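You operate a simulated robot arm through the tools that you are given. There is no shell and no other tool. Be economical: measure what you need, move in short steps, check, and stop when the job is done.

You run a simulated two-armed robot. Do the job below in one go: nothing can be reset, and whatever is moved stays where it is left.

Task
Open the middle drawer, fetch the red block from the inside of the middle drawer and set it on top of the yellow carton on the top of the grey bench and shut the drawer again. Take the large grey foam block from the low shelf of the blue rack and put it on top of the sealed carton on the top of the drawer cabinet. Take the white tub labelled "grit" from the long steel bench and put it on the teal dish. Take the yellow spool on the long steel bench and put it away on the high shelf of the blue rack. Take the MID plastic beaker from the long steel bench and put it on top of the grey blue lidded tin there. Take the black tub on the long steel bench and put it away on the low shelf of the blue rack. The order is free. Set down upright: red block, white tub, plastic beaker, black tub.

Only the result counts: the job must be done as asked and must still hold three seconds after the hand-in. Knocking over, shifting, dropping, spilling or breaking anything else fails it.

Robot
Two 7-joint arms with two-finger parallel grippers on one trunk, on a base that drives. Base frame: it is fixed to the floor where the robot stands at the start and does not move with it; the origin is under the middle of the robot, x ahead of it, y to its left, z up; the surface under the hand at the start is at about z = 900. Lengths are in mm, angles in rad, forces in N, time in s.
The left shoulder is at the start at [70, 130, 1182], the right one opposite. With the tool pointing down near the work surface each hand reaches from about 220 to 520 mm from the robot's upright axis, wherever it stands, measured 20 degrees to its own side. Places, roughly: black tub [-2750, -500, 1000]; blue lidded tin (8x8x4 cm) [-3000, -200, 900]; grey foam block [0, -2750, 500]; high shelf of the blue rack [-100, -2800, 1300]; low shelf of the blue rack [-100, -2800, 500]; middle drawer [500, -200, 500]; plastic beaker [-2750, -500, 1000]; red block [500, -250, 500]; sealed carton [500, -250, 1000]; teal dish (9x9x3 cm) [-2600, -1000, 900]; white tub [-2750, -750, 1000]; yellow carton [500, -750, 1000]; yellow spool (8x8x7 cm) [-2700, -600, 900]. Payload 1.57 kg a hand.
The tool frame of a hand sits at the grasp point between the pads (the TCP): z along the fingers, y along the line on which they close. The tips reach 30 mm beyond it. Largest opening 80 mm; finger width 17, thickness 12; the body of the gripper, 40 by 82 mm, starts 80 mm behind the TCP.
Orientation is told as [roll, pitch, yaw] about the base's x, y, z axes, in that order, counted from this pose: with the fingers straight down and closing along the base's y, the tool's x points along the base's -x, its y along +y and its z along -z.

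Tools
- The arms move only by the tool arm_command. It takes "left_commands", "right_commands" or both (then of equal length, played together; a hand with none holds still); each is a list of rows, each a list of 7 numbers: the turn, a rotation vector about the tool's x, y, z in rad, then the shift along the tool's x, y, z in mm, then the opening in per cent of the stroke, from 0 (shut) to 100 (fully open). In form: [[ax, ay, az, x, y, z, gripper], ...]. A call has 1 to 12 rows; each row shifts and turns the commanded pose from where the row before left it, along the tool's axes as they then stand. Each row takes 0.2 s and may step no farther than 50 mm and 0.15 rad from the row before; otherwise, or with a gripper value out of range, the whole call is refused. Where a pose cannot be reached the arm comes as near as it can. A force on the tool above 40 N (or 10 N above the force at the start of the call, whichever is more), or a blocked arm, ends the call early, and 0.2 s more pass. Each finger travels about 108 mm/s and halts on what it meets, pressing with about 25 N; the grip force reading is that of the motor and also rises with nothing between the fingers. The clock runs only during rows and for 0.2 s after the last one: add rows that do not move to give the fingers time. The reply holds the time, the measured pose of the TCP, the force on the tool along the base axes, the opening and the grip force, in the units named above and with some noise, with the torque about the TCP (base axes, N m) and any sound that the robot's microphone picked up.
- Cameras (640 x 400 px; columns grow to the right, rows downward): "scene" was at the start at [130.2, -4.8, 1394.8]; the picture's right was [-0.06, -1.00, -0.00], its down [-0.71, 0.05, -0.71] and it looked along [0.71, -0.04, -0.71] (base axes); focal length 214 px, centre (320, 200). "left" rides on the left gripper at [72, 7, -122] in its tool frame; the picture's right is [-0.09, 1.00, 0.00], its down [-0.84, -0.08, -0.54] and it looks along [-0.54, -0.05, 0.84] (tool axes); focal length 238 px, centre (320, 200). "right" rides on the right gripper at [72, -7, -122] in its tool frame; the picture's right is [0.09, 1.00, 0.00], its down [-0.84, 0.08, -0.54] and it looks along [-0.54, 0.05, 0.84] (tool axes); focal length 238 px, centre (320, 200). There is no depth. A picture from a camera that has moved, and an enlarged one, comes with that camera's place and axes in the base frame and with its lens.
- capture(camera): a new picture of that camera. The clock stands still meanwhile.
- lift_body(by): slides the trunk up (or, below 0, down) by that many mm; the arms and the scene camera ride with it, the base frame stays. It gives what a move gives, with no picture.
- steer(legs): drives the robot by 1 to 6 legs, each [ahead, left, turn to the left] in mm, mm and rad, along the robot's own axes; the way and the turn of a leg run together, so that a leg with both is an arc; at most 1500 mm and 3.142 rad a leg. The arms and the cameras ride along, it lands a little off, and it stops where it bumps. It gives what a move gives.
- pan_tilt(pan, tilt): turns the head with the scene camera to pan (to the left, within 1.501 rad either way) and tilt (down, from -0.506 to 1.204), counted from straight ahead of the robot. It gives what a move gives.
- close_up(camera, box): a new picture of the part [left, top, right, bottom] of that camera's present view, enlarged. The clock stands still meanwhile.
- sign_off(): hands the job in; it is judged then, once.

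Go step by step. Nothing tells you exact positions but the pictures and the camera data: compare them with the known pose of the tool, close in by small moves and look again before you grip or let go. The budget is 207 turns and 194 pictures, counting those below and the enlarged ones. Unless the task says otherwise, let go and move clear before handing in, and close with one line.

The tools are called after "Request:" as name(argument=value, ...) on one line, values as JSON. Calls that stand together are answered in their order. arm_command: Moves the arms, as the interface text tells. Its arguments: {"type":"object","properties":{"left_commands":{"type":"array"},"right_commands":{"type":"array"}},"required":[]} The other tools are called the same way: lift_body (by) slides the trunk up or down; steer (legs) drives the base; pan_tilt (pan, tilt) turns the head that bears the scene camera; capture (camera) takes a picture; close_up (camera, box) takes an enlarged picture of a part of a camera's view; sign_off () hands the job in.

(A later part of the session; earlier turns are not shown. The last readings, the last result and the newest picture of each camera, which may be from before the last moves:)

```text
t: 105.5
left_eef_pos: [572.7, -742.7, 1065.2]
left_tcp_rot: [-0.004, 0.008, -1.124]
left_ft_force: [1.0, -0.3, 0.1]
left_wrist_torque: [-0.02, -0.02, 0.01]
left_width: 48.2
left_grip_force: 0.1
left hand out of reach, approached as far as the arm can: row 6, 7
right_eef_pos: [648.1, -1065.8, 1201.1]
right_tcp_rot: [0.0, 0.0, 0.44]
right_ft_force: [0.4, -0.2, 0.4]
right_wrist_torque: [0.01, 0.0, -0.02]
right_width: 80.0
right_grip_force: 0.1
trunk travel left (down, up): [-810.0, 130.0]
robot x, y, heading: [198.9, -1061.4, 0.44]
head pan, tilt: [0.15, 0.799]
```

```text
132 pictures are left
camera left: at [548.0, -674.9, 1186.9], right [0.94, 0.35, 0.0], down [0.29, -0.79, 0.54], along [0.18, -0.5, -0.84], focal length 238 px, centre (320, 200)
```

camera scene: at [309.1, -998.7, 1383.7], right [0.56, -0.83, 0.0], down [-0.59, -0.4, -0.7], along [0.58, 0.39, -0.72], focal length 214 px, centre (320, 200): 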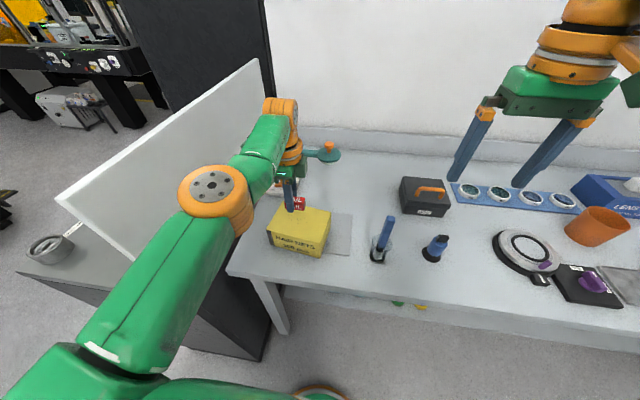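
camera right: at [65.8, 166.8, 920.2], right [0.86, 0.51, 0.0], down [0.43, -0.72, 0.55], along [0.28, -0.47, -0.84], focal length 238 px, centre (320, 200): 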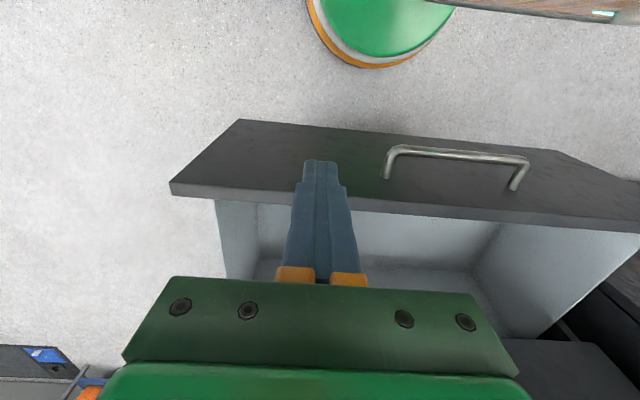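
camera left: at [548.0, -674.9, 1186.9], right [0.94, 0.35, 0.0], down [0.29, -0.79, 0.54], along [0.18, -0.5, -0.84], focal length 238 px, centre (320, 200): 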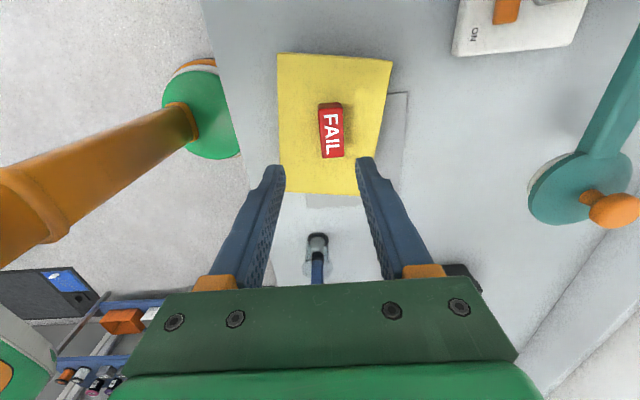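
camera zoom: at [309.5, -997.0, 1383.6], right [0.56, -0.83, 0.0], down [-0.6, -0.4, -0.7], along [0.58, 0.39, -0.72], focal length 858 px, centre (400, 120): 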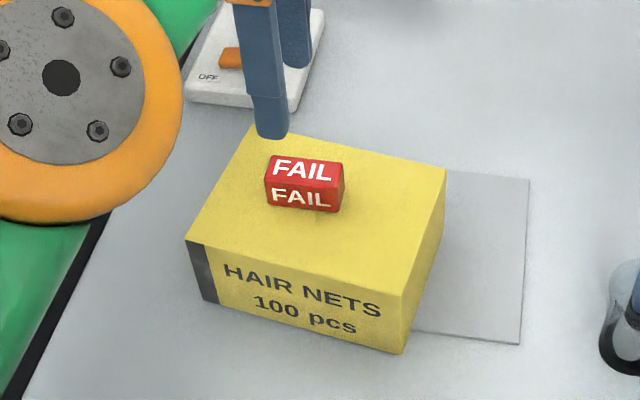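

The red block stands on the carton. I back away from the bench and go look at the blue rack.

Request:
steer(legs=[[-420, 0, 0], [0, 0, -2.01], [500, 0, 0]])

Request:
pan_tilt(pan=0.0, tilt=0.5)

Request:
capture(camera="scene")

```text
t: 115.5
left_eef_pos: [-143.0, -2209.0, 1065.8]
left_tcp_rot: [0.002, 0.009, 3.065]
left_ft_force: [-0.1, 0.0, -0.1]
left_wrist_torque: [-0.07, -0.01, -0.05]
left_width: 47.7
left_grip_force: 0.1
right_eef_pos: [-460.4, -2112.2, 1201.7]
right_tcp_rot: [0.0, -0.001, -1.654]
right_ft_force: [-0.1, -0.7, 0.4]
right_wrist_torque: [0.0, 0.0, 0.01]
right_width: 79.9
right_grip_force: 0.1
trunk travel left (down, up): [-810.0, 130.0]
robot x, y, heading: [-237.4, -1725.2, -1.652]
head pan, tilt: [0.15, 0.799]
```

```text
t: 116.3
left_eef_pos: [-143.5, -2210.1, 1065.1]
left_tcp_rot: [-0.001, 0.009, 3.064]
left_ft_force: [-0.4, -0.7, 1.2]
left_wrist_torque: [-0.01, -0.01, -0.02]
left_width: 48.0
left_grip_force: 0.1
right_eef_pos: [-460.3, -2115.2, 1200.7]
right_tcp_rot: [0.002, 0.0, -1.654]
right_ft_force: [-0.8, 0.9, 0.0]
right_wrist_torque: [0.01, -0.02, -0.01]
right_width: 79.8
right_grip_force: 0.1
trunk travel left (down, up): [-810.0, 130.0]
robot x, y, heading: [-235.4, -1723.4, -1.652]
head pan, tilt: [0.0, 0.499]
```

```text
131 pictures are left
camera scene: at [-248.4, -1866.2, 1409.5], right [-1.0, 0.08, 0.0], down [0.04, 0.48, -0.88], along [-0.07, -0.87, -0.48], focal length 214 px, centre (320, 200)
```

scene: 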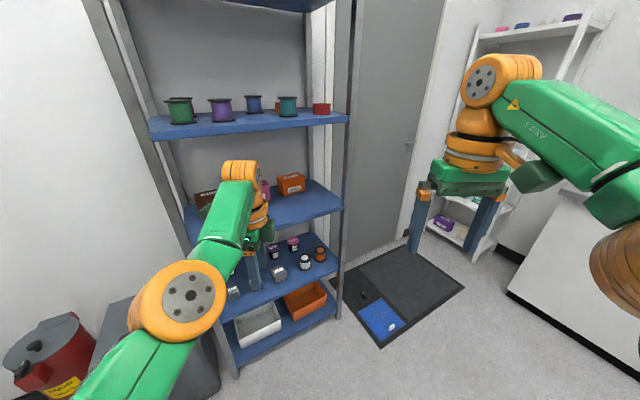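

The rack is turned like the rest of the room, about heading -1.12. I face it squarely and look again.

Request:
steer(legs=[[0, 0, 0.53], [0, -250, 0]])

Request:
arm_command(left_commands=[[0, 0, 0, 20, -40, -10, 60], [0, 0, 0, 20, -40, -20, 60], [0, 0, 0, 10, -30, -40, 60], [0, 0, 0, 0, 0, -40, 60], [0, 0, 0, 0, 0, 0, 60]])

Request:
pan_tilt(pan=0.0, tilt=0.7)

Request:
capture(camera="scene")

```text
t: 119.6
left_eef_pos: [-141.1, -2206.5, 1063.7]
left_tcp_rot: [0.0, 0.008, -2.706]
left_ft_force: [0.0, 0.1, 0.9]
left_wrist_torque: [-0.01, 0.01, 0.0]
left_width: 47.9
left_grip_force: 0.0
right_eef_pos: [-464.1, -2279.1, 1201.4]
right_tcp_rot: [-0.003, 0.0, -1.142]
right_ft_force: [0.0, -0.3, 0.4]
right_wrist_torque: [0.0, 0.01, 0.02]
right_width: 80.0
right_grip_force: 0.1
trunk travel left (down, up): [-810.0, 130.0]
robot x, y, heading: [-457.3, -1825.7, -1.145]
head pan, tilt: [0.0, 0.499]
```

```text
refused: row 3 steps farther than a row can; nothing moved
```

```text
t: 120.3
left_eef_pos: [-144.2, -2207.6, 1064.9]
left_tcp_rot: [-0.001, 0.009, -2.707]
left_ft_force: [0.2, -0.4, -0.1]
left_wrist_torque: [0.01, -0.01, 0.02]
left_width: 48.1
left_grip_force: 0.0
right_eef_pos: [-465.0, -2280.5, 1200.7]
right_tcp_rot: [0.0, -0.001, -1.139]
right_ft_force: [1.3, 0.5, 0.5]
right_wrist_torque: [-0.02, 0.0, 0.03]
right_width: 79.9
right_grip_force: 0.0
trunk travel left (down, up): [-810.0, 130.0]
robot x, y, heading: [-458.8, -1829.5, -1.137]
head pan, tilt: [0.0, 0.7]
```

```text
130 pictures are left
camera scene: at [-405.3, -1952.2, 1391.9], right [-0.91, -0.42, 0.0], down [-0.27, 0.59, -0.77], along [0.32, -0.7, -0.64], focal length 214 px, centre (320, 200)
```

scene: 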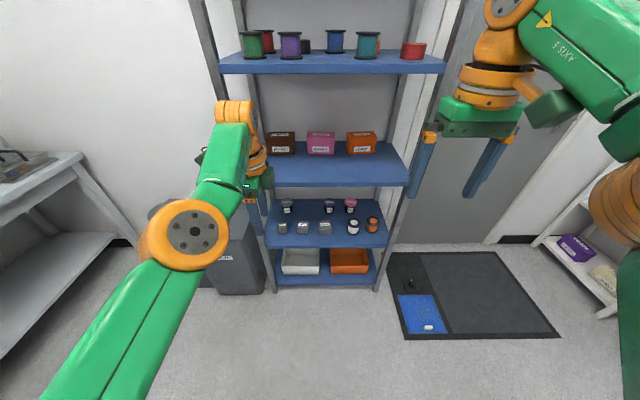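

Request:
close_up(camera="scene", box=[240, 180, 420, 300])

Request:
close_up(camera="scene", box=[210, 10, 450, 170])

```text
3.33 times, centred on (330, 240) of scene
camera zoom: at [-405.3, -1952.2, 1391.9], right [-0.91, -0.42, 0.0], down [-0.27, 0.59, -0.77], along [0.32, -0.7, -0.64], focal length 715 px, centre (287, 67)
```

zoom: 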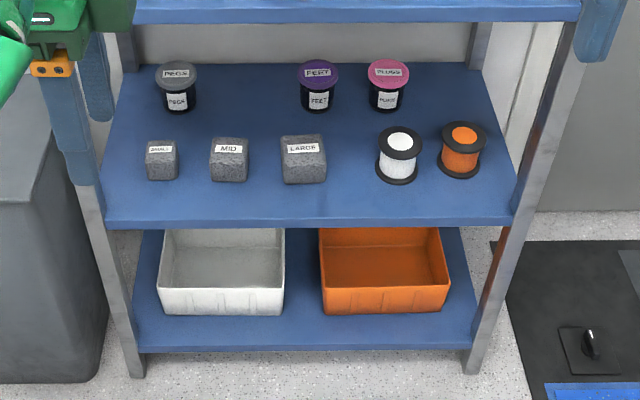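

```text
2.50 times, centred on (330, 90) of scene
camera zoom: at [-405.3, -1952.2, 1391.9], right [-0.91, -0.42, 0.0], down [-0.27, 0.59, -0.77], along [0.32, -0.7, -0.64], focal length 536 px, centre (295, 475)
```

zoom: 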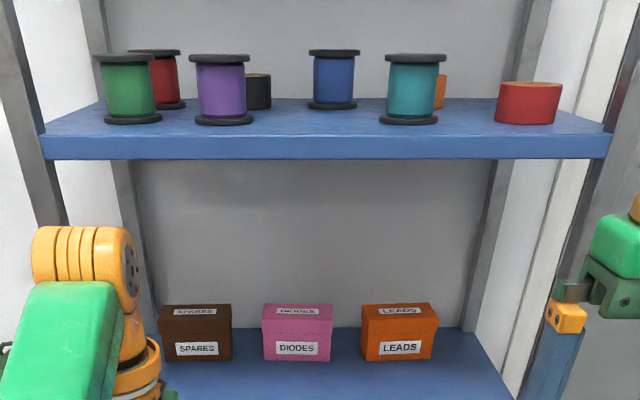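

The three foam blocks SMALL, MID and LARGE stand on the shelf with the tubs. I retract the left hand and lower the trunk to measure from a second height.

Request:
arm_command(left_commands=[[0, 0, 0, 20, -35, -10, 100], [0, 0, 0, 20, -35, -20, 100], [0, 0, 0, 10, -25, -35, 100], [0, 0, 0, 0, -10, -40, 100], [0, 0, 0, 0, 0, -45, 100], [0, 0, 0, 0, 0, 0, 100]])

Request:
lift_body(by=-400)

Request:
capture(camera="scene")

Request:
close_up(camera="scene", box=[210, 110, 450, 270])

```text
t: 121.7
left_eef_pos: [-147.7, -2154.2, 1177.4]
left_tcp_rot: [0.001, 0.01, -2.707]
left_ft_force: [-0.6, 0.5, -0.1]
left_wrist_torque: [0.01, 0.0, 0.02]
left_width: 80.1
left_grip_force: 0.0
left hand out of reach, approached as far as the arm can: row 1, 2, 5
right_eef_pos: [-466.5, -2278.8, 1201.1]
right_tcp_rot: [0.002, 0.0, -1.142]
right_ft_force: [-0.7, -0.1, 0.2]
right_wrist_torque: [-0.04, -0.03, 0.02]
right_width: 80.1
right_grip_force: 0.0
trunk travel left (down, up): [-810.0, 130.0]
robot x, y, heading: [-461.8, -1829.3, -1.143]
head pan, tilt: [0.0, 0.7]
```

```text
t: 125.6
left_eef_pos: [-146.8, -2154.2, 776.0]
left_tcp_rot: [-0.001, 0.009, -2.706]
left_ft_force: [0.7, 0.7, -0.5]
left_wrist_torque: [0.0, -0.02, 0.02]
left_width: 79.8
left_grip_force: 0.0
right_eef_pos: [-466.3, -2278.6, 801.4]
right_tcp_rot: [0.003, -0.001, -1.141]
right_ft_force: [-0.7, -0.3, 1.5]
right_wrist_torque: [0.01, 0.03, 0.03]
right_width: 80.0
right_grip_force: 0.1
trunk travel left (down, up): [-410.0, 530.0]
robot x, y, heading: [-457.9, -1827.7, -1.138]
head pan, tilt: [0.0, 0.7]
```

```text
127 pictures are left
camera scene: at [-405.2, -1952.0, 991.9], right [-0.91, -0.42, 0.0], down [-0.27, 0.59, -0.76], along [0.32, -0.7, -0.64], focal length 214 px, centre (320, 200)
```

scene: 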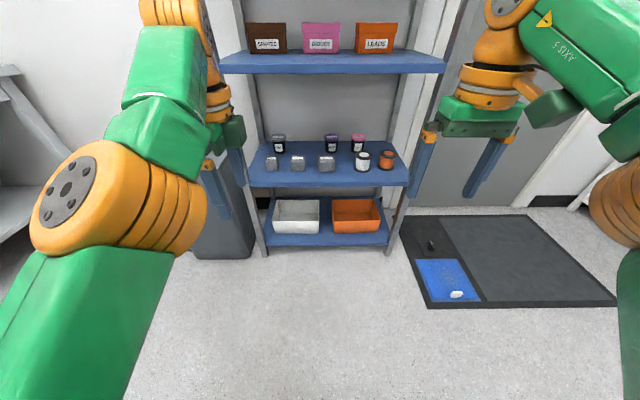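

```text
2.50 times, centred on (330, 190) of scene
camera zoom: at [-405.2, -1952.0, 991.9], right [-0.91, -0.42, 0.0], down [-0.27, 0.59, -0.76], along [0.32, -0.7, -0.64], focal length 536 px, centre (295, 225)
```

zoom: 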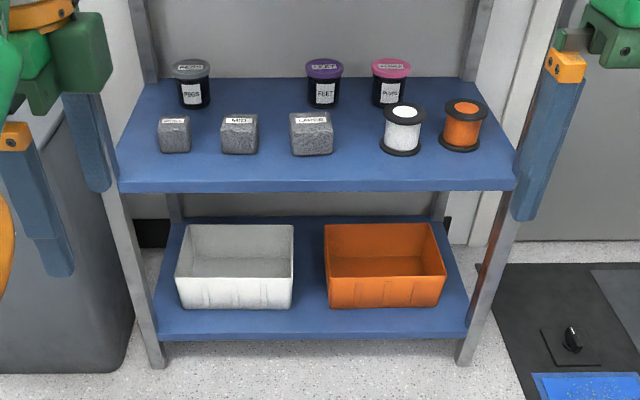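

The LARGE block sits about 925 ahead and 29 right, base near z 467, just behind the shelf edge. I turn the left hand back to its home attitude and pull it in before moving closer.

Request:
arm_command(left_commands=[[0, 0, -0.1428, 0, 0, 0, 100], [0, 0, -0.1428, 0, 0, 0, 100], [0, 0, -0.1428, 0, 0, 0, 100], [0, 0, -0.1428, 0, 0, 0, 100], [0, 0, -0.1428, 0, 0, 0, 100], [0, 0, -0.1428, 0, 0, 0, 100], [0, 0, -0.1428, 0, 0, 0, 100], [0, 0, -0.1428, 0, 0, 0, 100], [0, 0, -0.1428, 0, 0, 0, 100], [0, 0, -0.1428, 0, 0, 0, 100], [0, 0, -0.1428, 0, 0, 0, 100]])

Request:
arm_command(left_commands=[[0, 0, 0, 30, 0, -30, 100], [0, 0, 0, 30, 0, -30, 100], [0, 0, 0, 20, 0, -30, 100], [0, 0, 0, 10, 0, -30, 100], [0, 0, 0, 0, 0, 0, 100]])

Request:
capture(camera="scene")

```text
t: 128.0
left_eef_pos: [-146.4, -2155.1, 777.1]
left_tcp_rot: [0.008, -0.001, -1.136]
left_ft_force: [-0.6, 0.1, -0.7]
left_wrist_torque: [0.0, 0.04, 0.01]
left_width: 80.2
left_grip_force: 0.0
right_eef_pos: [-465.8, -2279.1, 801.1]
right_tcp_rot: [0.002, -0.001, -1.142]
right_ft_force: [0.1, 0.1, -0.4]
right_wrist_torque: [0.01, 0.0, -0.01]
right_width: 80.0
right_grip_force: 0.1
trunk travel left (down, up): [-410.0, 530.0]
robot x, y, heading: [-463.4, -1833.6, -1.143]
head pan, tilt: [0.0, 0.7]
```

```text
t: 129.2
left_eef_pos: [-184.5, -2061.3, 858.9]
left_tcp_rot: [0.01, -0.001, -1.136]
left_ft_force: [-0.6, 0.3, -0.4]
left_wrist_torque: [-0.02, -0.01, -0.02]
left_width: 79.9
left_grip_force: 0.0
left hand out of reach, approached as far as the arm can: row 3, 4
right_eef_pos: [-466.3, -2278.8, 801.2]
right_tcp_rot: [0.003, -0.001, -1.142]
right_ft_force: [0.4, 0.6, 0.3]
right_wrist_torque: [0.05, 0.02, -0.03]
right_width: 79.9
right_grip_force: 0.0
trunk travel left (down, up): [-410.0, 530.0]
robot x, y, heading: [-463.0, -1834.3, -1.147]
head pan, tilt: [0.0, 0.7]
```

```text
125 pictures are left
camera scene: at [-405.1, -1952.1, 991.9], right [-0.91, -0.42, 0.0], down [-0.27, 0.59, -0.76], along [0.32, -0.7, -0.64], focal length 214 px, centre (320, 200)
```

scene: 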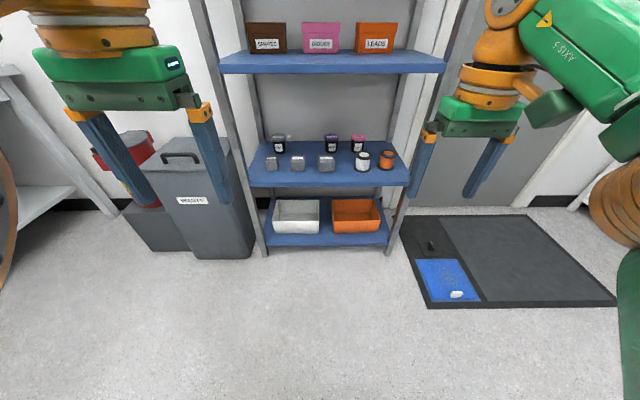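

Left hand is home. I tilt the right hand, fingers forward and down, pull it in and drive close to the rack.

Request:
arm_command(right_commands=[[0, -0.15, 0, 20, 0, 0, 100], [0, -0.15, 0, 20, 0, 0, 100], [0, -0.15, 0, 10, 0, 10, 100], [0, -0.15, 0, 0, 0, 20, 100], [0, 0, 0, 0, 0, 0, 100]])

Request:
steer(legs=[[0, 131, 0], [370, 0, 0]])

Request:
capture(camera="scene")

Request:
capture(camera="right")

```text
t: 130.4
left_eef_pos: [-184.0, -2061.2, 858.5]
left_tcp_rot: [0.007, -0.002, -1.136]
left_ft_force: [-0.2, -0.6, 0.0]
left_wrist_torque: [-0.01, -0.01, 0.0]
left_width: 79.9
left_grip_force: 0.1
right_eef_pos: [-483.7, -2244.6, 767.3]
right_tcp_rot: [0.002, -0.601, -1.143]
right_ft_force: [0.3, -0.7, 0.0]
right_wrist_torque: [0.0, 0.03, -0.01]
right_width: 79.8
right_grip_force: 0.2
trunk travel left (down, up): [-410.0, 530.0]
robot x, y, heading: [-459.6, -1831.6, -1.138]
head pan, tilt: [0.0, 0.7]
```

```text
t: 133.7
left_eef_pos: [87.4, -2358.2, 857.9]
left_tcp_rot: [0.01, -0.003, -1.147]
left_ft_force: [0.1, 0.0, 0.3]
left_wrist_torque: [0.02, 0.05, 0.02]
left_width: 79.8
left_grip_force: 0.1
right_eef_pos: [-214.4, -2535.9, 767.7]
right_tcp_rot: [0.001, -0.599, -1.153]
right_ft_force: [0.2, -0.2, -0.2]
right_wrist_torque: [0.02, 0.05, 0.02]
right_width: 79.6
right_grip_force: 0.1
trunk travel left (down, up): [-410.0, 530.0]
robot x, y, heading: [-184.0, -2121.8, -1.156]
head pan, tilt: [0.0, 0.7]
```

```text
124 pictures are left
camera scene: at [-132.7, -2245.8, 991.9], right [-0.91, -0.41, 0.0], down [-0.26, 0.59, -0.76], along [0.31, -0.7, -0.64], focal length 214 px, centre (320, 200)
```

scene: 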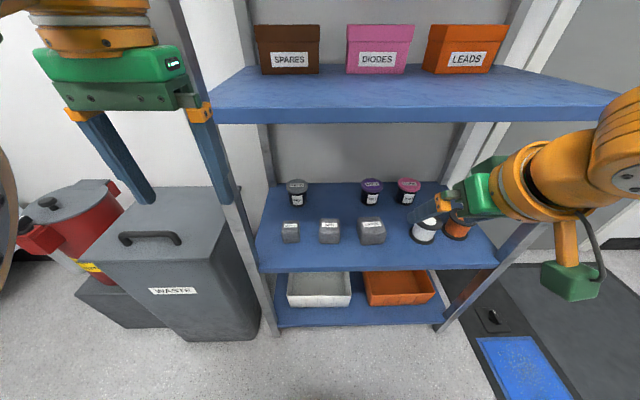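

```text
123 pictures are left
camera right: at [-272.7, -2424.1, 826.7], right [0.88, 0.47, -0.05], down [0.23, -0.32, 0.92], along [0.42, -0.82, -0.39], focal length 238 px, centre (320, 200)
```

right: 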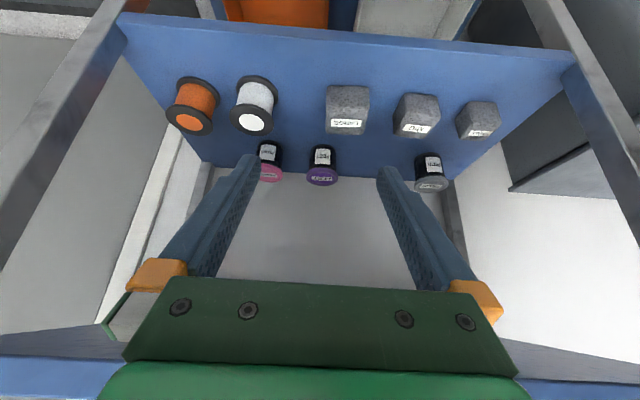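

LARGE triangulates to about (-102, -2680), z about 520. I move 40 nearer and bring the right hand to a pre-grasp above and in front of it.

Request:
steer(legs=[[40, 0, 0.012]])

Request:
arm_command(right_commands=[[0, 0, 0, 7, 11, 40, 100], [0, 0, 0, 7, 11, 40, 100], [0, 0, 0, 7, 11, 40, 100], [0, 0, 0, 7, 11, 40, 100], [0, 0, 0, 0, 0, 0, 100]])

Request:
capture(camera="scene")

Request:
capture(camera="right")

```text
t: 134.5
left_eef_pos: [106.0, -2391.3, 858.1]
left_tcp_rot: [0.009, -0.002, -1.137]
left_ft_force: [0.9, -1.0, 0.4]
left_wrist_torque: [0.05, 0.06, -0.02]
left_width: 80.0
left_grip_force: 0.1
right_eef_pos: [-193.0, -2573.4, 768.1]
right_tcp_rot: [0.002, -0.598, -1.142]
right_ft_force: [-0.2, -0.1, 0.7]
right_wrist_torque: [-0.04, -0.03, -0.02]
right_width: 80.0
right_grip_force: 0.1
trunk travel left (down, up): [-410.0, 530.0]
robot x, y, heading: [-171.6, -2157.3, -1.145]
head pan, tilt: [0.0, 0.7]
```

```text
t: 135.7
left_eef_pos: [107.0, -2390.1, 858.3]
left_tcp_rot: [0.009, -0.003, -1.137]
left_ft_force: [-0.6, -0.6, 0.0]
left_wrist_torque: [0.0, 0.0, -0.01]
left_width: 79.9
left_grip_force: 0.0
right_eef_pos: [-126.5, -2615.6, 619.6]
right_tcp_rot: [0.001, -0.6, -1.141]
right_ft_force: [0.1, -0.4, 0.4]
right_wrist_torque: [0.04, 0.04, -0.01]
right_width: 80.0
right_grip_force: 0.1
trunk travel left (down, up): [-410.0, 530.0]
robot x, y, heading: [-168.0, -2161.6, -1.139]
head pan, tilt: [0.0, 0.7]
```

```text
122 pictures are left
camera scene: at [-115.1, -2280.7, 991.9], right [-0.91, -0.42, 0.0], down [-0.27, 0.59, -0.77], along [0.32, -0.7, -0.64], focal length 214 px, centre (320, 200)
```

scene: 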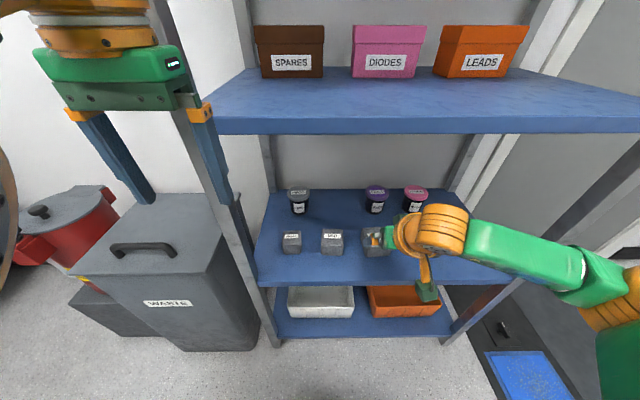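

```text
121 pictures are left
camera right: at [-185.7, -2504.4, 678.4], right [0.87, 0.48, -0.05], down [0.23, -0.32, 0.92], along [0.43, -0.81, -0.39], focal length 238 px, centre (320, 200)
```

right: 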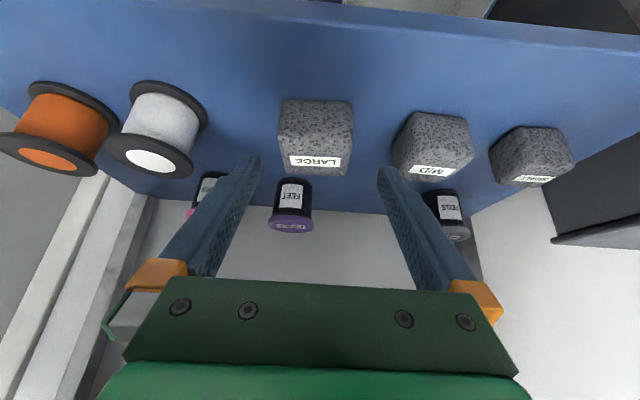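

Aligned within a few millimetres. I go in along the tool axis in two steps, checking once.

Request:
arm_command(right_commands=[[0, 0, 0, 0, -4, 30, 100], [0, 0, 0, 0, 0, 30, 100], [0, 0, 0, 0, 0, 0, 100]])

Request:
capture(camera="right")

```text
t: 136.5
left_eef_pos: [106.1, -2390.5, 859.6]
left_tcp_rot: [0.008, -0.002, -1.135]
left_ft_force: [0.0, 0.0, 0.3]
left_wrist_torque: [0.04, 0.0, 0.01]
left_width: 80.2
left_grip_force: 0.2
right_eef_pos: [-116.6, -2648.7, 570.0]
right_tcp_rot: [0.002, -0.6, -1.141]
right_ft_force: [-0.1, -0.1, 0.4]
right_wrist_torque: [0.01, -0.01, -0.02]
right_width: 80.1
right_grip_force: 0.1
trunk travel left (down, up): [-410.0, 530.0]
robot x, y, heading: [-168.1, -2161.0, -1.138]
head pan, tilt: [0.0, 0.7]
```

```text
120 pictures are left
camera right: at [-175.2, -2536.0, 628.0], right [0.87, 0.48, -0.05], down [0.23, -0.32, 0.92], along [0.43, -0.82, -0.39], focal length 238 px, centre (320, 200)
```

right: 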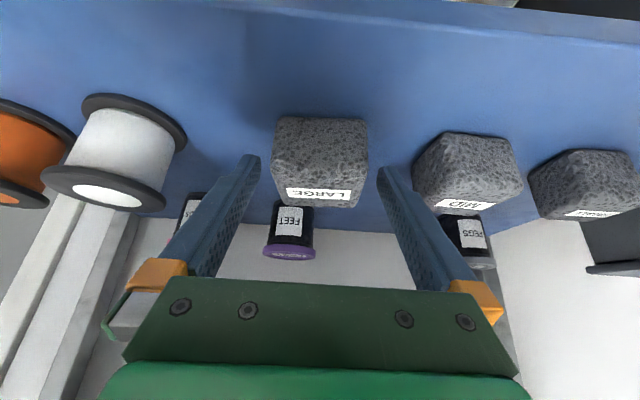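

Request:
arm_command(right_commands=[[0, 0, 0, 0, 0, 25, 100], [0, 0, 0, 0, 0, 25, 100], [0, 0, 0, 0, 0, 0, 100]])

Request:
capture(camera="right")

```text
t: 137.3
left_eef_pos: [105.6, -2389.9, 858.9]
left_tcp_rot: [0.008, -0.001, -1.137]
left_ft_force: [-0.6, -1.1, -0.2]
left_wrist_torque: [0.0, 0.0, 0.0]
left_width: 80.0
left_grip_force: 0.1
right_eef_pos: [-104.5, -2675.8, 529.5]
right_tcp_rot: [-0.001, -0.603, -1.141]
right_ft_force: [-0.1, 1.6, 4.6]
right_wrist_torque: [-0.09, 0.15, -0.03]
right_width: 79.8
right_grip_force: 0.0
trunk travel left (down, up): [-410.0, 530.0]
robot x, y, heading: [-170.7, -2159.9, -1.135]
head pan, tilt: [0.0, 0.7]
```

```text
119 pictures are left
camera right: at [-164.0, -2563.1, 588.4], right [0.87, 0.48, -0.05], down [0.23, -0.32, 0.92], along [0.43, -0.82, -0.39], focal length 238 px, centre (320, 200)
```

right: 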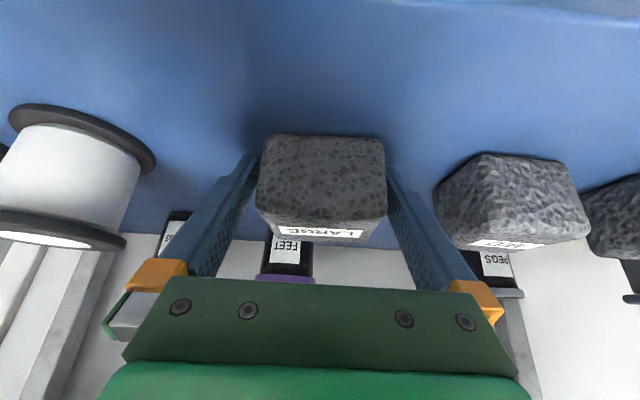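

The fingers are around the block and the tips just touch the shelf. I ease off 3 mm and close.

Request:
arm_command(right_commands=[[0, 0, 0, -2, 0, -3, 100], [0, 0, 0, 0, 0, 0, 60], [0, 0, 0, 0, 0, 0, 60], [0, 0, 0, 0, 0, 0, 60]])

Request:
arm_command(right_commands=[[0, 0, 0, -8, 0, -12, 60], [0, 0, 0, -12, 0, -17, 60], [0, 0, 0, 0, 0, 0, 60]])

Request:
capture(camera="right")

Request:
capture(camera="scene")

```text
t: 138.3
left_eef_pos: [105.9, -2390.9, 858.6]
left_tcp_rot: [0.009, -0.002, -1.136]
left_ft_force: [-0.6, 0.3, 0.3]
left_wrist_torque: [0.01, -0.01, 0.0]
left_width: 79.9
left_grip_force: 0.0
right_eef_pos: [-104.4, -2674.7, 532.6]
right_tcp_rot: [0.0, -0.599, -1.141]
right_ft_force: [0.1, 0.5, -0.6]
right_wrist_torque: [0.01, 0.01, 0.0]
right_width: 69.9
right_grip_force: 24.9
trunk travel left (down, up): [-410.0, 530.0]
robot x, y, heading: [-172.4, -2158.5, -1.14]
head pan, tilt: [0.0, 0.7]
```

```text
t: 139.1
left_eef_pos: [104.8, -2390.3, 859.0]
left_tcp_rot: [0.007, -0.002, -1.136]
left_ft_force: [0.4, -0.3, 1.3]
left_wrist_torque: [-0.03, 0.0, -0.04]
left_width: 80.0
left_grip_force: 0.1
right_eef_pos: [-102.1, -2674.9, 568.4]
right_tcp_rot: [0.003, -0.598, -1.142]
right_ft_force: [0.1, -0.1, 0.6]
right_wrist_torque: [0.01, 0.02, 0.01]
right_width: 69.8
right_grip_force: 24.7
trunk travel left (down, up): [-410.0, 530.0]
robot x, y, heading: [-164.9, -2159.3, -1.142]
head pan, tilt: [0.0, 0.7]
```

```text
118 pictures are left
camera right: at [-161.8, -2562.6, 627.1], right [0.87, 0.48, -0.05], down [0.23, -0.32, 0.92], along [0.43, -0.82, -0.39], focal length 238 px, centre (320, 200)
```

right: 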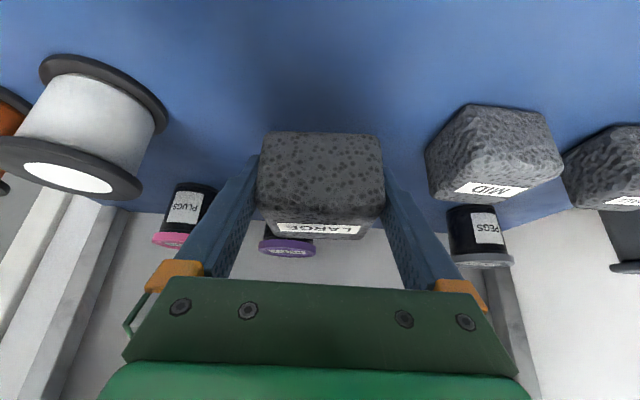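

```text
117 pictures are left
camera scene: at [-114.9, -2281.1, 991.9], right [-0.91, -0.42, 0.0], down [-0.27, 0.59, -0.76], along [0.32, -0.69, -0.64], focal length 214 px, centre (320, 200)
```

scene: 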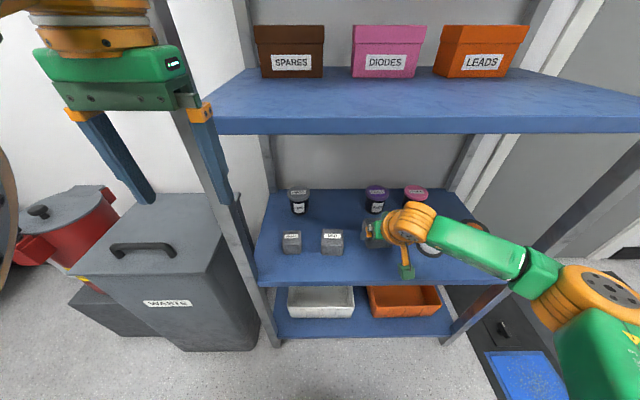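

The foam block is held at 69.8 mm and lifted clear. I back the base straight out, pull the arm in and raise the trunk.

Request:
steer(legs=[[-400, 0, 0]])

Request:
lift_body(by=400)

Request:
arm_command(right_commands=[[0, 0, 0, 33, 0, -22, 60], [0, 0, 0, 20, 0, -30, 60], [0, 0, 0, 10, 0, -35, 60], [0, 0, 0, 0, 0, -40, 60], [0, 0, 0, 0, 0, 0, 60]])

Request:
steer(legs=[[-861, 274, 0], [-861, 274, 0.02]])

Request:
capture(camera="scene")

```text
t: 141.6
left_eef_pos: [-59.5, -2038.3, 858.7]
left_tcp_rot: [0.008, -0.003, -1.148]
left_ft_force: [0.0, 0.3, 0.2]
left_wrist_torque: [-0.02, 0.0, -0.02]
left_width: 79.9
left_grip_force: 0.1
right_eef_pos: [-270.1, -2316.9, 567.9]
right_tcp_rot: [0.002, -0.599, -1.154]
right_ft_force: [0.2, 0.6, 0.1]
right_wrist_torque: [-0.03, 0.02, 0.02]
right_width: 69.8
right_grip_force: 25.0
trunk travel left (down, up): [-410.0, 530.0]
robot x, y, heading: [-332.9, -1798.1, -1.152]
head pan, tilt: [0.0, 0.7]
```

```text
t: 145.4
left_eef_pos: [-58.4, -2037.9, 1259.4]
left_tcp_rot: [0.011, -0.002, -1.149]
left_ft_force: [0.4, 0.3, 0.0]
left_wrist_torque: [0.0, 0.01, 0.02]
left_width: 79.9
left_grip_force: 0.1
right_eef_pos: [-270.3, -2318.7, 967.8]
right_tcp_rot: [0.002, -0.598, -1.157]
right_ft_force: [-0.4, -0.5, -0.4]
right_wrist_torque: [0.02, -0.02, -0.04]
right_width: 69.2
right_grip_force: 25.5
trunk travel left (down, up): [-810.0, 130.0]
robot x, y, heading: [-335.2, -1802.6, -1.151]
head pan, tilt: [0.0, 0.7]
```

```text
t: 146.6
left_eef_pos: [-58.9, -2038.7, 1258.0]
left_tcp_rot: [0.009, -0.002, -1.149]
left_ft_force: [1.1, 0.0, -0.3]
left_wrist_torque: [-0.03, 0.01, 0.04]
left_width: 79.8
left_grip_force: 0.0
right_eef_pos: [-323.1, -2204.9, 1039.3]
right_tcp_rot: [0.002, -0.6, -1.154]
right_ft_force: [0.0, -0.1, -0.4]
right_wrist_torque: [0.0, 0.02, 0.0]
right_width: 69.1
right_grip_force: 24.3
trunk travel left (down, up): [-810.0, 130.0]
robot x, y, heading: [-332.3, -1801.4, -1.153]
head pan, tilt: [0.0, 0.7]
```

```text
t: 155.7
left_eef_pos: [-229.9, -250.6, 1258.6]
left_tcp_rot: [0.008, -0.002, -1.161]
left_ft_force: [0.0, -0.4, 0.3]
left_wrist_torque: [0.0, -0.02, -0.02]
left_width: 79.9
left_grip_force: 0.1
right_eef_pos: [-496.8, -415.8, 1038.7]
right_tcp_rot: [0.001, -0.599, -1.167]
right_ft_force: [0.1, -0.4, -0.5]
right_wrist_torque: [0.01, -0.02, 0.0]
right_width: 68.8
right_grip_force: 24.5
trunk travel left (down, up): [-810.0, 130.0]
robot x, y, heading: [-502.5, -12.0, -1.165]
head pan, tilt: [0.0, 0.7]
```

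```text
116 pictures are left
camera scene: at [-448.4, -135.8, 1391.8], right [-0.92, -0.39, 0.0], down [-0.25, 0.59, -0.76], along [0.3, -0.7, -0.64], focal length 214 px, centre (320, 200)
```

scene: 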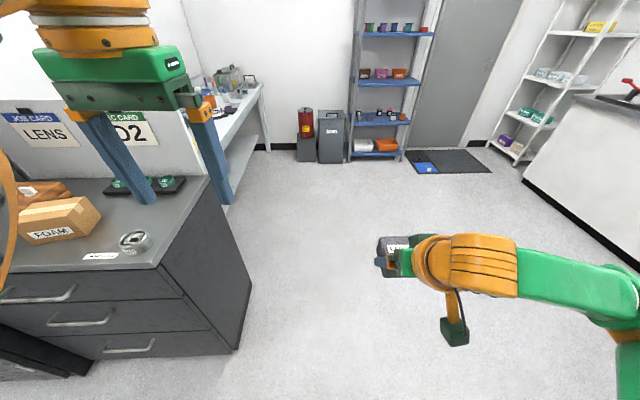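

I back a little and slide left to stand before the cabinet.

Request:
steer(legs=[[-150, 0, 0], [0, 829, 0], [0, 0, 0.045]])

Request:
capture(camera="scene")

Request:
capture(camera="right")

```text
t: 161.4
left_eef_pos: [469.9, 224.3, 1257.7]
left_tcp_rot: [0.01, -0.001, -1.108]
left_ft_force: [0.4, 0.4, 0.5]
left_wrist_torque: [0.0, -0.01, -0.02]
left_width: 80.2
left_grip_force: 0.0
right_eef_pos: [212.5, 45.5, 1038.5]
right_tcp_rot: [0.002, -0.599, -1.117]
right_ft_force: [0.4, -0.6, 1.0]
right_wrist_torque: [-0.02, -0.02, 0.01]
right_width: 68.8
right_grip_force: 24.8
trunk travel left (down, up): [-810.0, 130.0]
robot x, y, heading: [188.4, 447.8, -1.109]
head pan, tilt: [0.0, 0.7]
```

```text
115 pictures are left
camera scene: at [246.1, 328.1, 1391.9], right [-0.9, -0.44, 0.0], down [-0.28, 0.58, -0.76], along [0.34, -0.69, -0.64], focal length 214 px, centre (320, 200)
```

scene: 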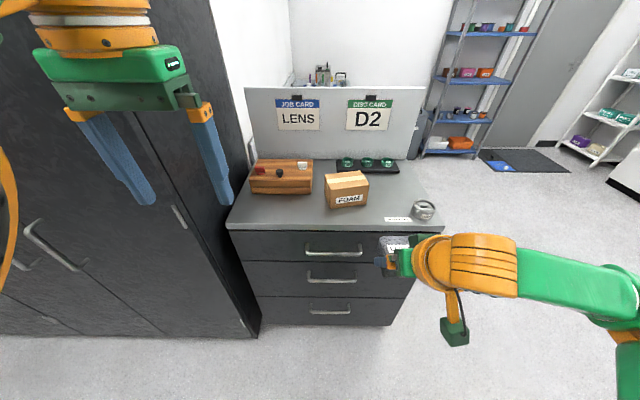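

```text
114 pictures are left
camera right: at [150.1, 156.7, 1097.9], right [0.86, 0.51, -0.05], down [0.24, -0.31, 0.92], along [0.45, -0.8, -0.39], focal length 238 px, centre (320, 200)
```

right: 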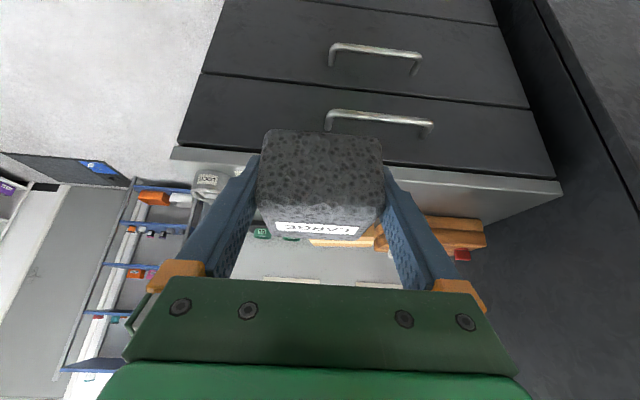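

The carton top is confirmed at about (422, -229, 992). I drive in 190 and look again.

Request:
steer(legs=[[190, 0, -0.01]])

Request:
capture(camera="scene")

Request:
capture(camera="left")

```text
t: 163.0
left_eef_pos: [551.4, 53.8, 1259.6]
left_tcp_rot: [0.01, -0.004, -1.117]
left_ft_force: [0.4, 0.4, 0.5]
left_wrist_torque: [-0.02, 0.0, -0.02]
left_width: 80.3
left_grip_force: 0.0
right_eef_pos: [292.6, -124.3, 1040.1]
right_tcp_rot: [0.002, -0.602, -1.123]
right_ft_force: [0.6, 0.8, -0.1]
right_wrist_torque: [-0.01, -0.02, -0.02]
right_width: 68.7
right_grip_force: 25.2
trunk travel left (down, up): [-810.0, 130.0]
robot x, y, heading: [273.1, 277.5, -1.12]
head pan, tilt: [0.0, 0.7]
```

```text
113 pictures are left
camera scene: at [328.5, 159.8, 1392.3], right [-0.9, -0.43, 0.0], down [-0.28, 0.58, -0.77], along [0.33, -0.69, -0.64], focal length 214 px, centre (320, 200)
```

scene: 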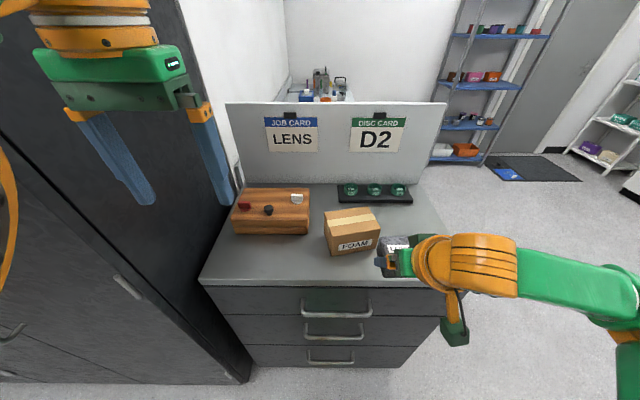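

```text
112 pictures are left
camera left: at [525.6, 122.0, 1380.8], right [0.94, 0.35, 0.01], down [0.29, -0.79, 0.55], along [0.2, -0.51, -0.84], focal length 238 px, centre (320, 200)
```

left: 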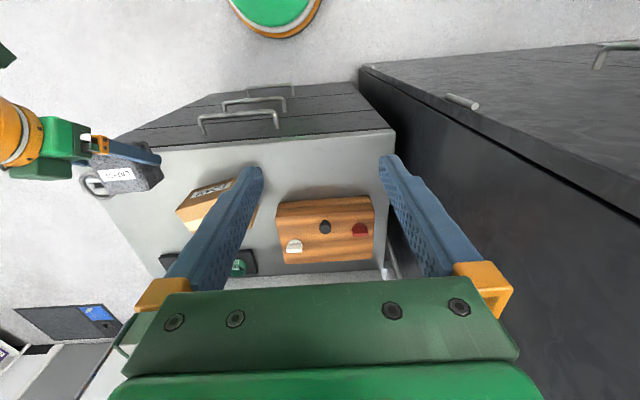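

Now I bring the foam over the carton with clearance.

Request:
arm_command(right_commands=[[0, 0, 0, -14, 0, -21, 60], [0, 0, 0, -29.5, 17.5, 20, 60], [0, 0, 0, -29.5, 17.5, 20, 60], [0, 0, 0, -29.5, 17.5, 20, 60], [0, 0, 0, -29.5, 17.5, 20, 60], [0, 0, 0, 0, 0, 0, 60]])

Request:
capture(camera="scene")

Request:
capture(camera="right")

Request:
capture(camera="left")

```text
t: 164.4
left_eef_pos: [552.7, 51.5, 1258.8]
left_tcp_rot: [0.009, -0.002, -1.118]
left_ft_force: [-0.5, 0.4, -0.7]
left_wrist_torque: [-0.01, 0.04, -0.07]
left_width: 79.8
left_grip_force: 0.0
right_eef_pos: [417.1, -225.7, 1065.0]
right_tcp_rot: [0.002, -0.601, -1.12]
right_ft_force: [0.8, 0.1, -0.1]
right_wrist_torque: [-0.01, 0.02, 0.0]
right_width: 68.5
right_grip_force: 24.9
trunk travel left (down, up): [-810.0, 130.0]
robot x, y, heading: [275.2, 277.7, -1.125]
head pan, tilt: [0.0, 0.7]
```

```text
111 pictures are left
camera scene: at [330.0, 156.0, 1391.9], right [-0.9, -0.43, 0.0], down [-0.28, 0.58, -0.76], along [0.33, -0.69, -0.64], focal length 214 px, centre (320, 200)
```

scene: 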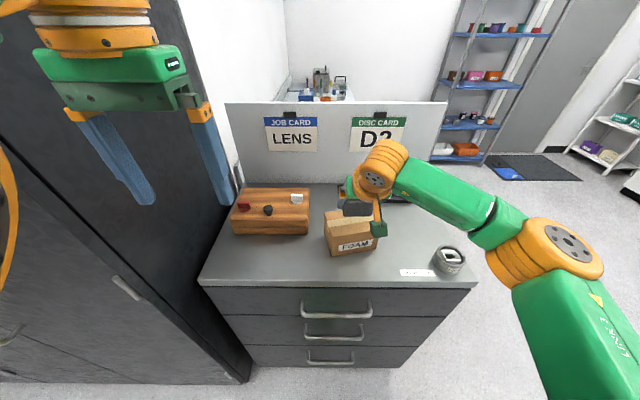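

```text
110 pictures are left
camera right: at [354.9, -115.0, 1123.5], right [0.86, 0.5, -0.05], down [0.24, -0.31, 0.92], along [0.45, -0.81, -0.39], focal length 238 px, centre (320, 200)
```

right: 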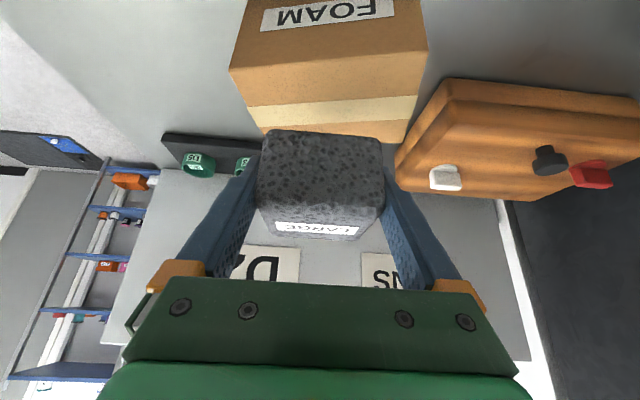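

```text
109 pictures are left
camera left: at [527.1, 118.3, 1380.0], right [0.94, 0.35, 0.01], down [0.29, -0.79, 0.54], along [0.2, -0.5, -0.84], focal length 238 px, centre (320, 200)
```

left: 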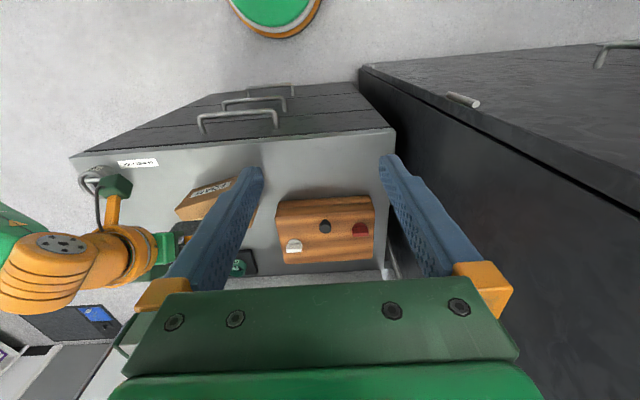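

The foam is over the carton's centre. I lower it in small steps.

Request:
arm_command(right_commands=[[0, 0, 0, 11.3, 0, 16.5, 60], [0, 0, 0, 5.65, 0, 8.25, 60], [0, 0, 0, 1.7, 0, 2.5, 60], [0, 0, 0, 1.7, 0, 2.5, 60], [0, 0, 0, 0, 0, 0, 60]])

Request:
close_up(camera="scene", box=[290, 160, 420, 270])

```text
t: 165.6
left_eef_pos: [553.3, 50.8, 1258.6]
left_tcp_rot: [0.009, -0.001, -1.118]
left_ft_force: [-0.4, -0.2, -0.1]
left_wrist_torque: [-0.01, -0.01, 0.02]
left_width: 79.8
left_grip_force: 0.1
right_eef_pos: [419.5, -222.6, 1029.7]
right_tcp_rot: [0.003, -0.599, -1.122]
right_ft_force: [0.2, -0.2, -0.7]
right_wrist_torque: [0.02, -0.03, 0.0]
right_width: 68.7
right_grip_force: 25.0
trunk travel left (down, up): [-810.0, 130.0]
robot x, y, heading: [273.5, 278.6, -1.123]
head pan, tilt: [0.0, 0.7]
```

```text
3.64 times, centred on (355, 215) of scene
camera zoom: at [330.3, 156.1, 1391.9], right [-0.9, -0.43, 0.0], down [-0.28, 0.58, -0.76], along [0.33, -0.69, -0.64], focal length 780 px, centre (193, 146)
```

zoom: 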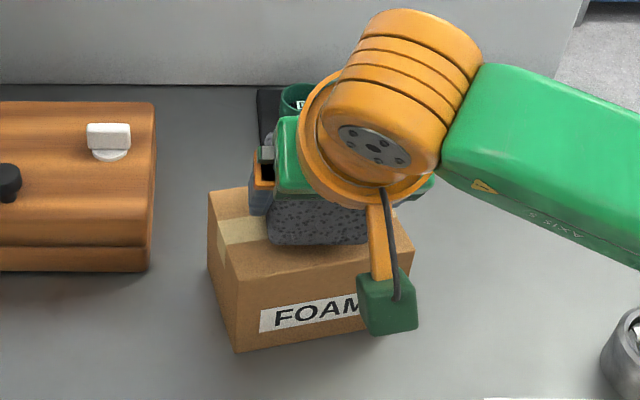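

Request:
arm_command(right_commands=[[0, 0, 0, 1.7, 0, 2.5, 60], [0, 0, 0, 1.7, 0, 2.5, 60], [0, 0, 0, 1.7, 0, 2.5, 60], [0, 0, 0, 0, 0, 0, 60]])

```text
t: 166.6
left_eef_pos: [553.4, 50.8, 1257.7]
left_tcp_rot: [0.009, -0.002, -1.115]
left_ft_force: [0.0, 0.1, -0.2]
left_wrist_torque: [0.01, 0.0, -0.01]
left_width: 79.7
left_grip_force: 0.1
right_eef_pos: [419.8, -222.0, 1021.0]
right_tcp_rot: [0.002, -0.598, -1.124]
right_ft_force: [0.2, -0.3, -0.1]
right_wrist_torque: [-0.02, 0.05, 0.01]
right_width: 68.7
right_grip_force: 24.8
trunk travel left (down, up): [-810.0, 130.0]
robot x, y, heading: [273.7, 277.7, -1.12]
head pan, tilt: [0.0, 0.7]
```

Request:
arm_command(right_commands=[[0, 0, 0, 1.7, 0, 2.5, 60], [0, 0, 0, 1.7, 0, 2.5, 60], [0, 0, 0, 0, 0, 0, 60]])

Request:
close_up(camera="right", box=[220, 0, 440, 240])

```text
t: 167.4
left_eef_pos: [552.0, 52.7, 1260.0]
left_tcp_rot: [0.009, -0.002, -1.116]
left_ft_force: [0.5, 0.6, -0.5]
left_wrist_torque: [0.01, -0.02, -0.01]
left_width: 79.9
left_grip_force: 0.0
right_eef_pos: [418.8, -222.1, 1016.7]
right_tcp_rot: [0.003, -0.606, -1.123]
right_ft_force: [2.3, -6.4, 19.0]
right_wrist_torque: [-0.09, -0.21, 0.02]
right_width: 69.0
right_grip_force: 24.7
trunk travel left (down, up): [-810.0, 130.0]
robot x, y, heading: [272.0, 274.5, -1.123]
head pan, tilt: [0.0, 0.7]
```

```text
1.67 times, centred on (330, 120) of right
camera zoom: at [357.0, -110.2, 1074.9], right [0.86, 0.5, -0.05], down [0.23, -0.31, 0.92], along [0.45, -0.81, -0.38], focal length 397 px, centre (303, 333)
```

zoom: 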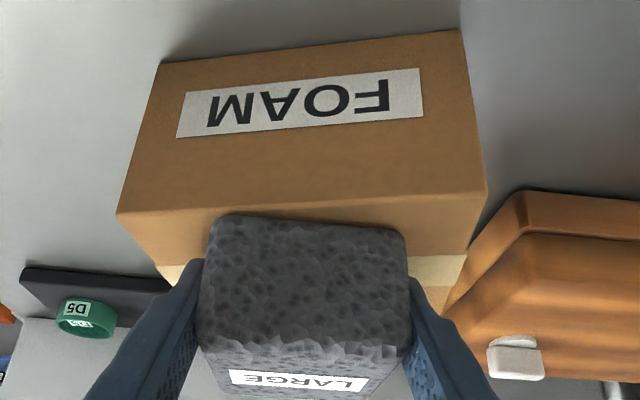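

It touches with 19 N. I ease off slightly, open and retreat along the tool axis.

Request:
arm_command(right_commands=[[0, 0, 0, -1, 0, -1.5, 60], [0, 0, 0, 0, 0, 0, 100], [0, 0, 0, 0, 0, 0, 100], [0, 0, 0, 0, 0, -20, 100], [0, 0, 0, 0, 0, -40, 100], [0, 0, 0, 0, 0, -45, 100], [0, 0, 0, 0, 0, -45, 100], [0, 0, 0, 0, 0, 0, 100]])

Request:
capture(camera="scene")

Request:
capture(camera="right")

```text
t: 169.2
left_eef_pos: [552.6, 49.5, 1258.8]
left_tcp_rot: [0.008, -0.003, -1.118]
left_ft_force: [0.5, -0.1, -0.7]
left_wrist_torque: [0.01, 0.0, -0.01]
left_width: 80.0
left_grip_force: 0.1
right_eef_pos: [382.7, -147.7, 1137.4]
right_tcp_rot: [0.002, -0.599, -1.123]
right_ft_force: [0.0, 0.6, -1.1]
right_wrist_torque: [0.0, 0.0, -0.04]
right_width: 80.2
right_grip_force: 0.1
trunk travel left (down, up): [-810.0, 130.0]
robot x, y, heading: [274.6, 278.4, -1.12]
head pan, tilt: [0.0, 0.7]
```

```text
106 pictures are left
camera scene: at [330.3, 156.0, 1391.9], right [-0.9, -0.43, 0.0], down [-0.28, 0.58, -0.76], along [0.33, -0.69, -0.64], focal length 214 px, centre (320, 200)
```

scene: 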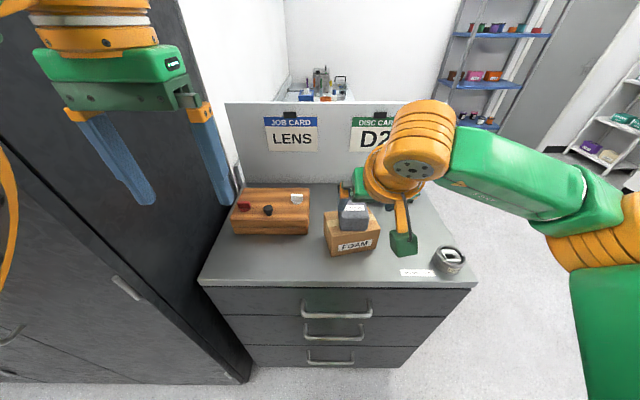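

```text
105 pictures are left
camera right: at [320.2, -34.8, 1196.5], right [0.86, 0.5, -0.05], down [0.24, -0.31, 0.92], along [0.44, -0.81, -0.39], focal length 238 px, centre (320, 200)
```

right: 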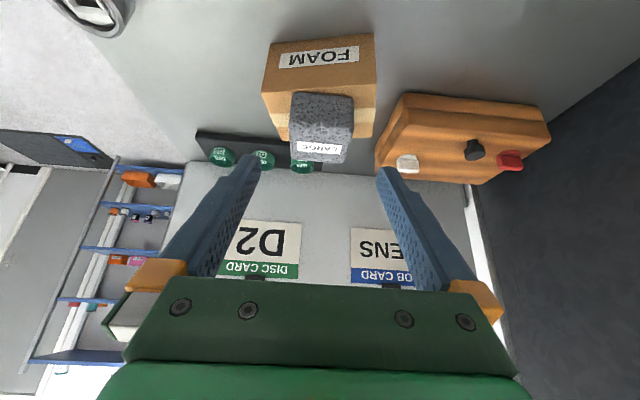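

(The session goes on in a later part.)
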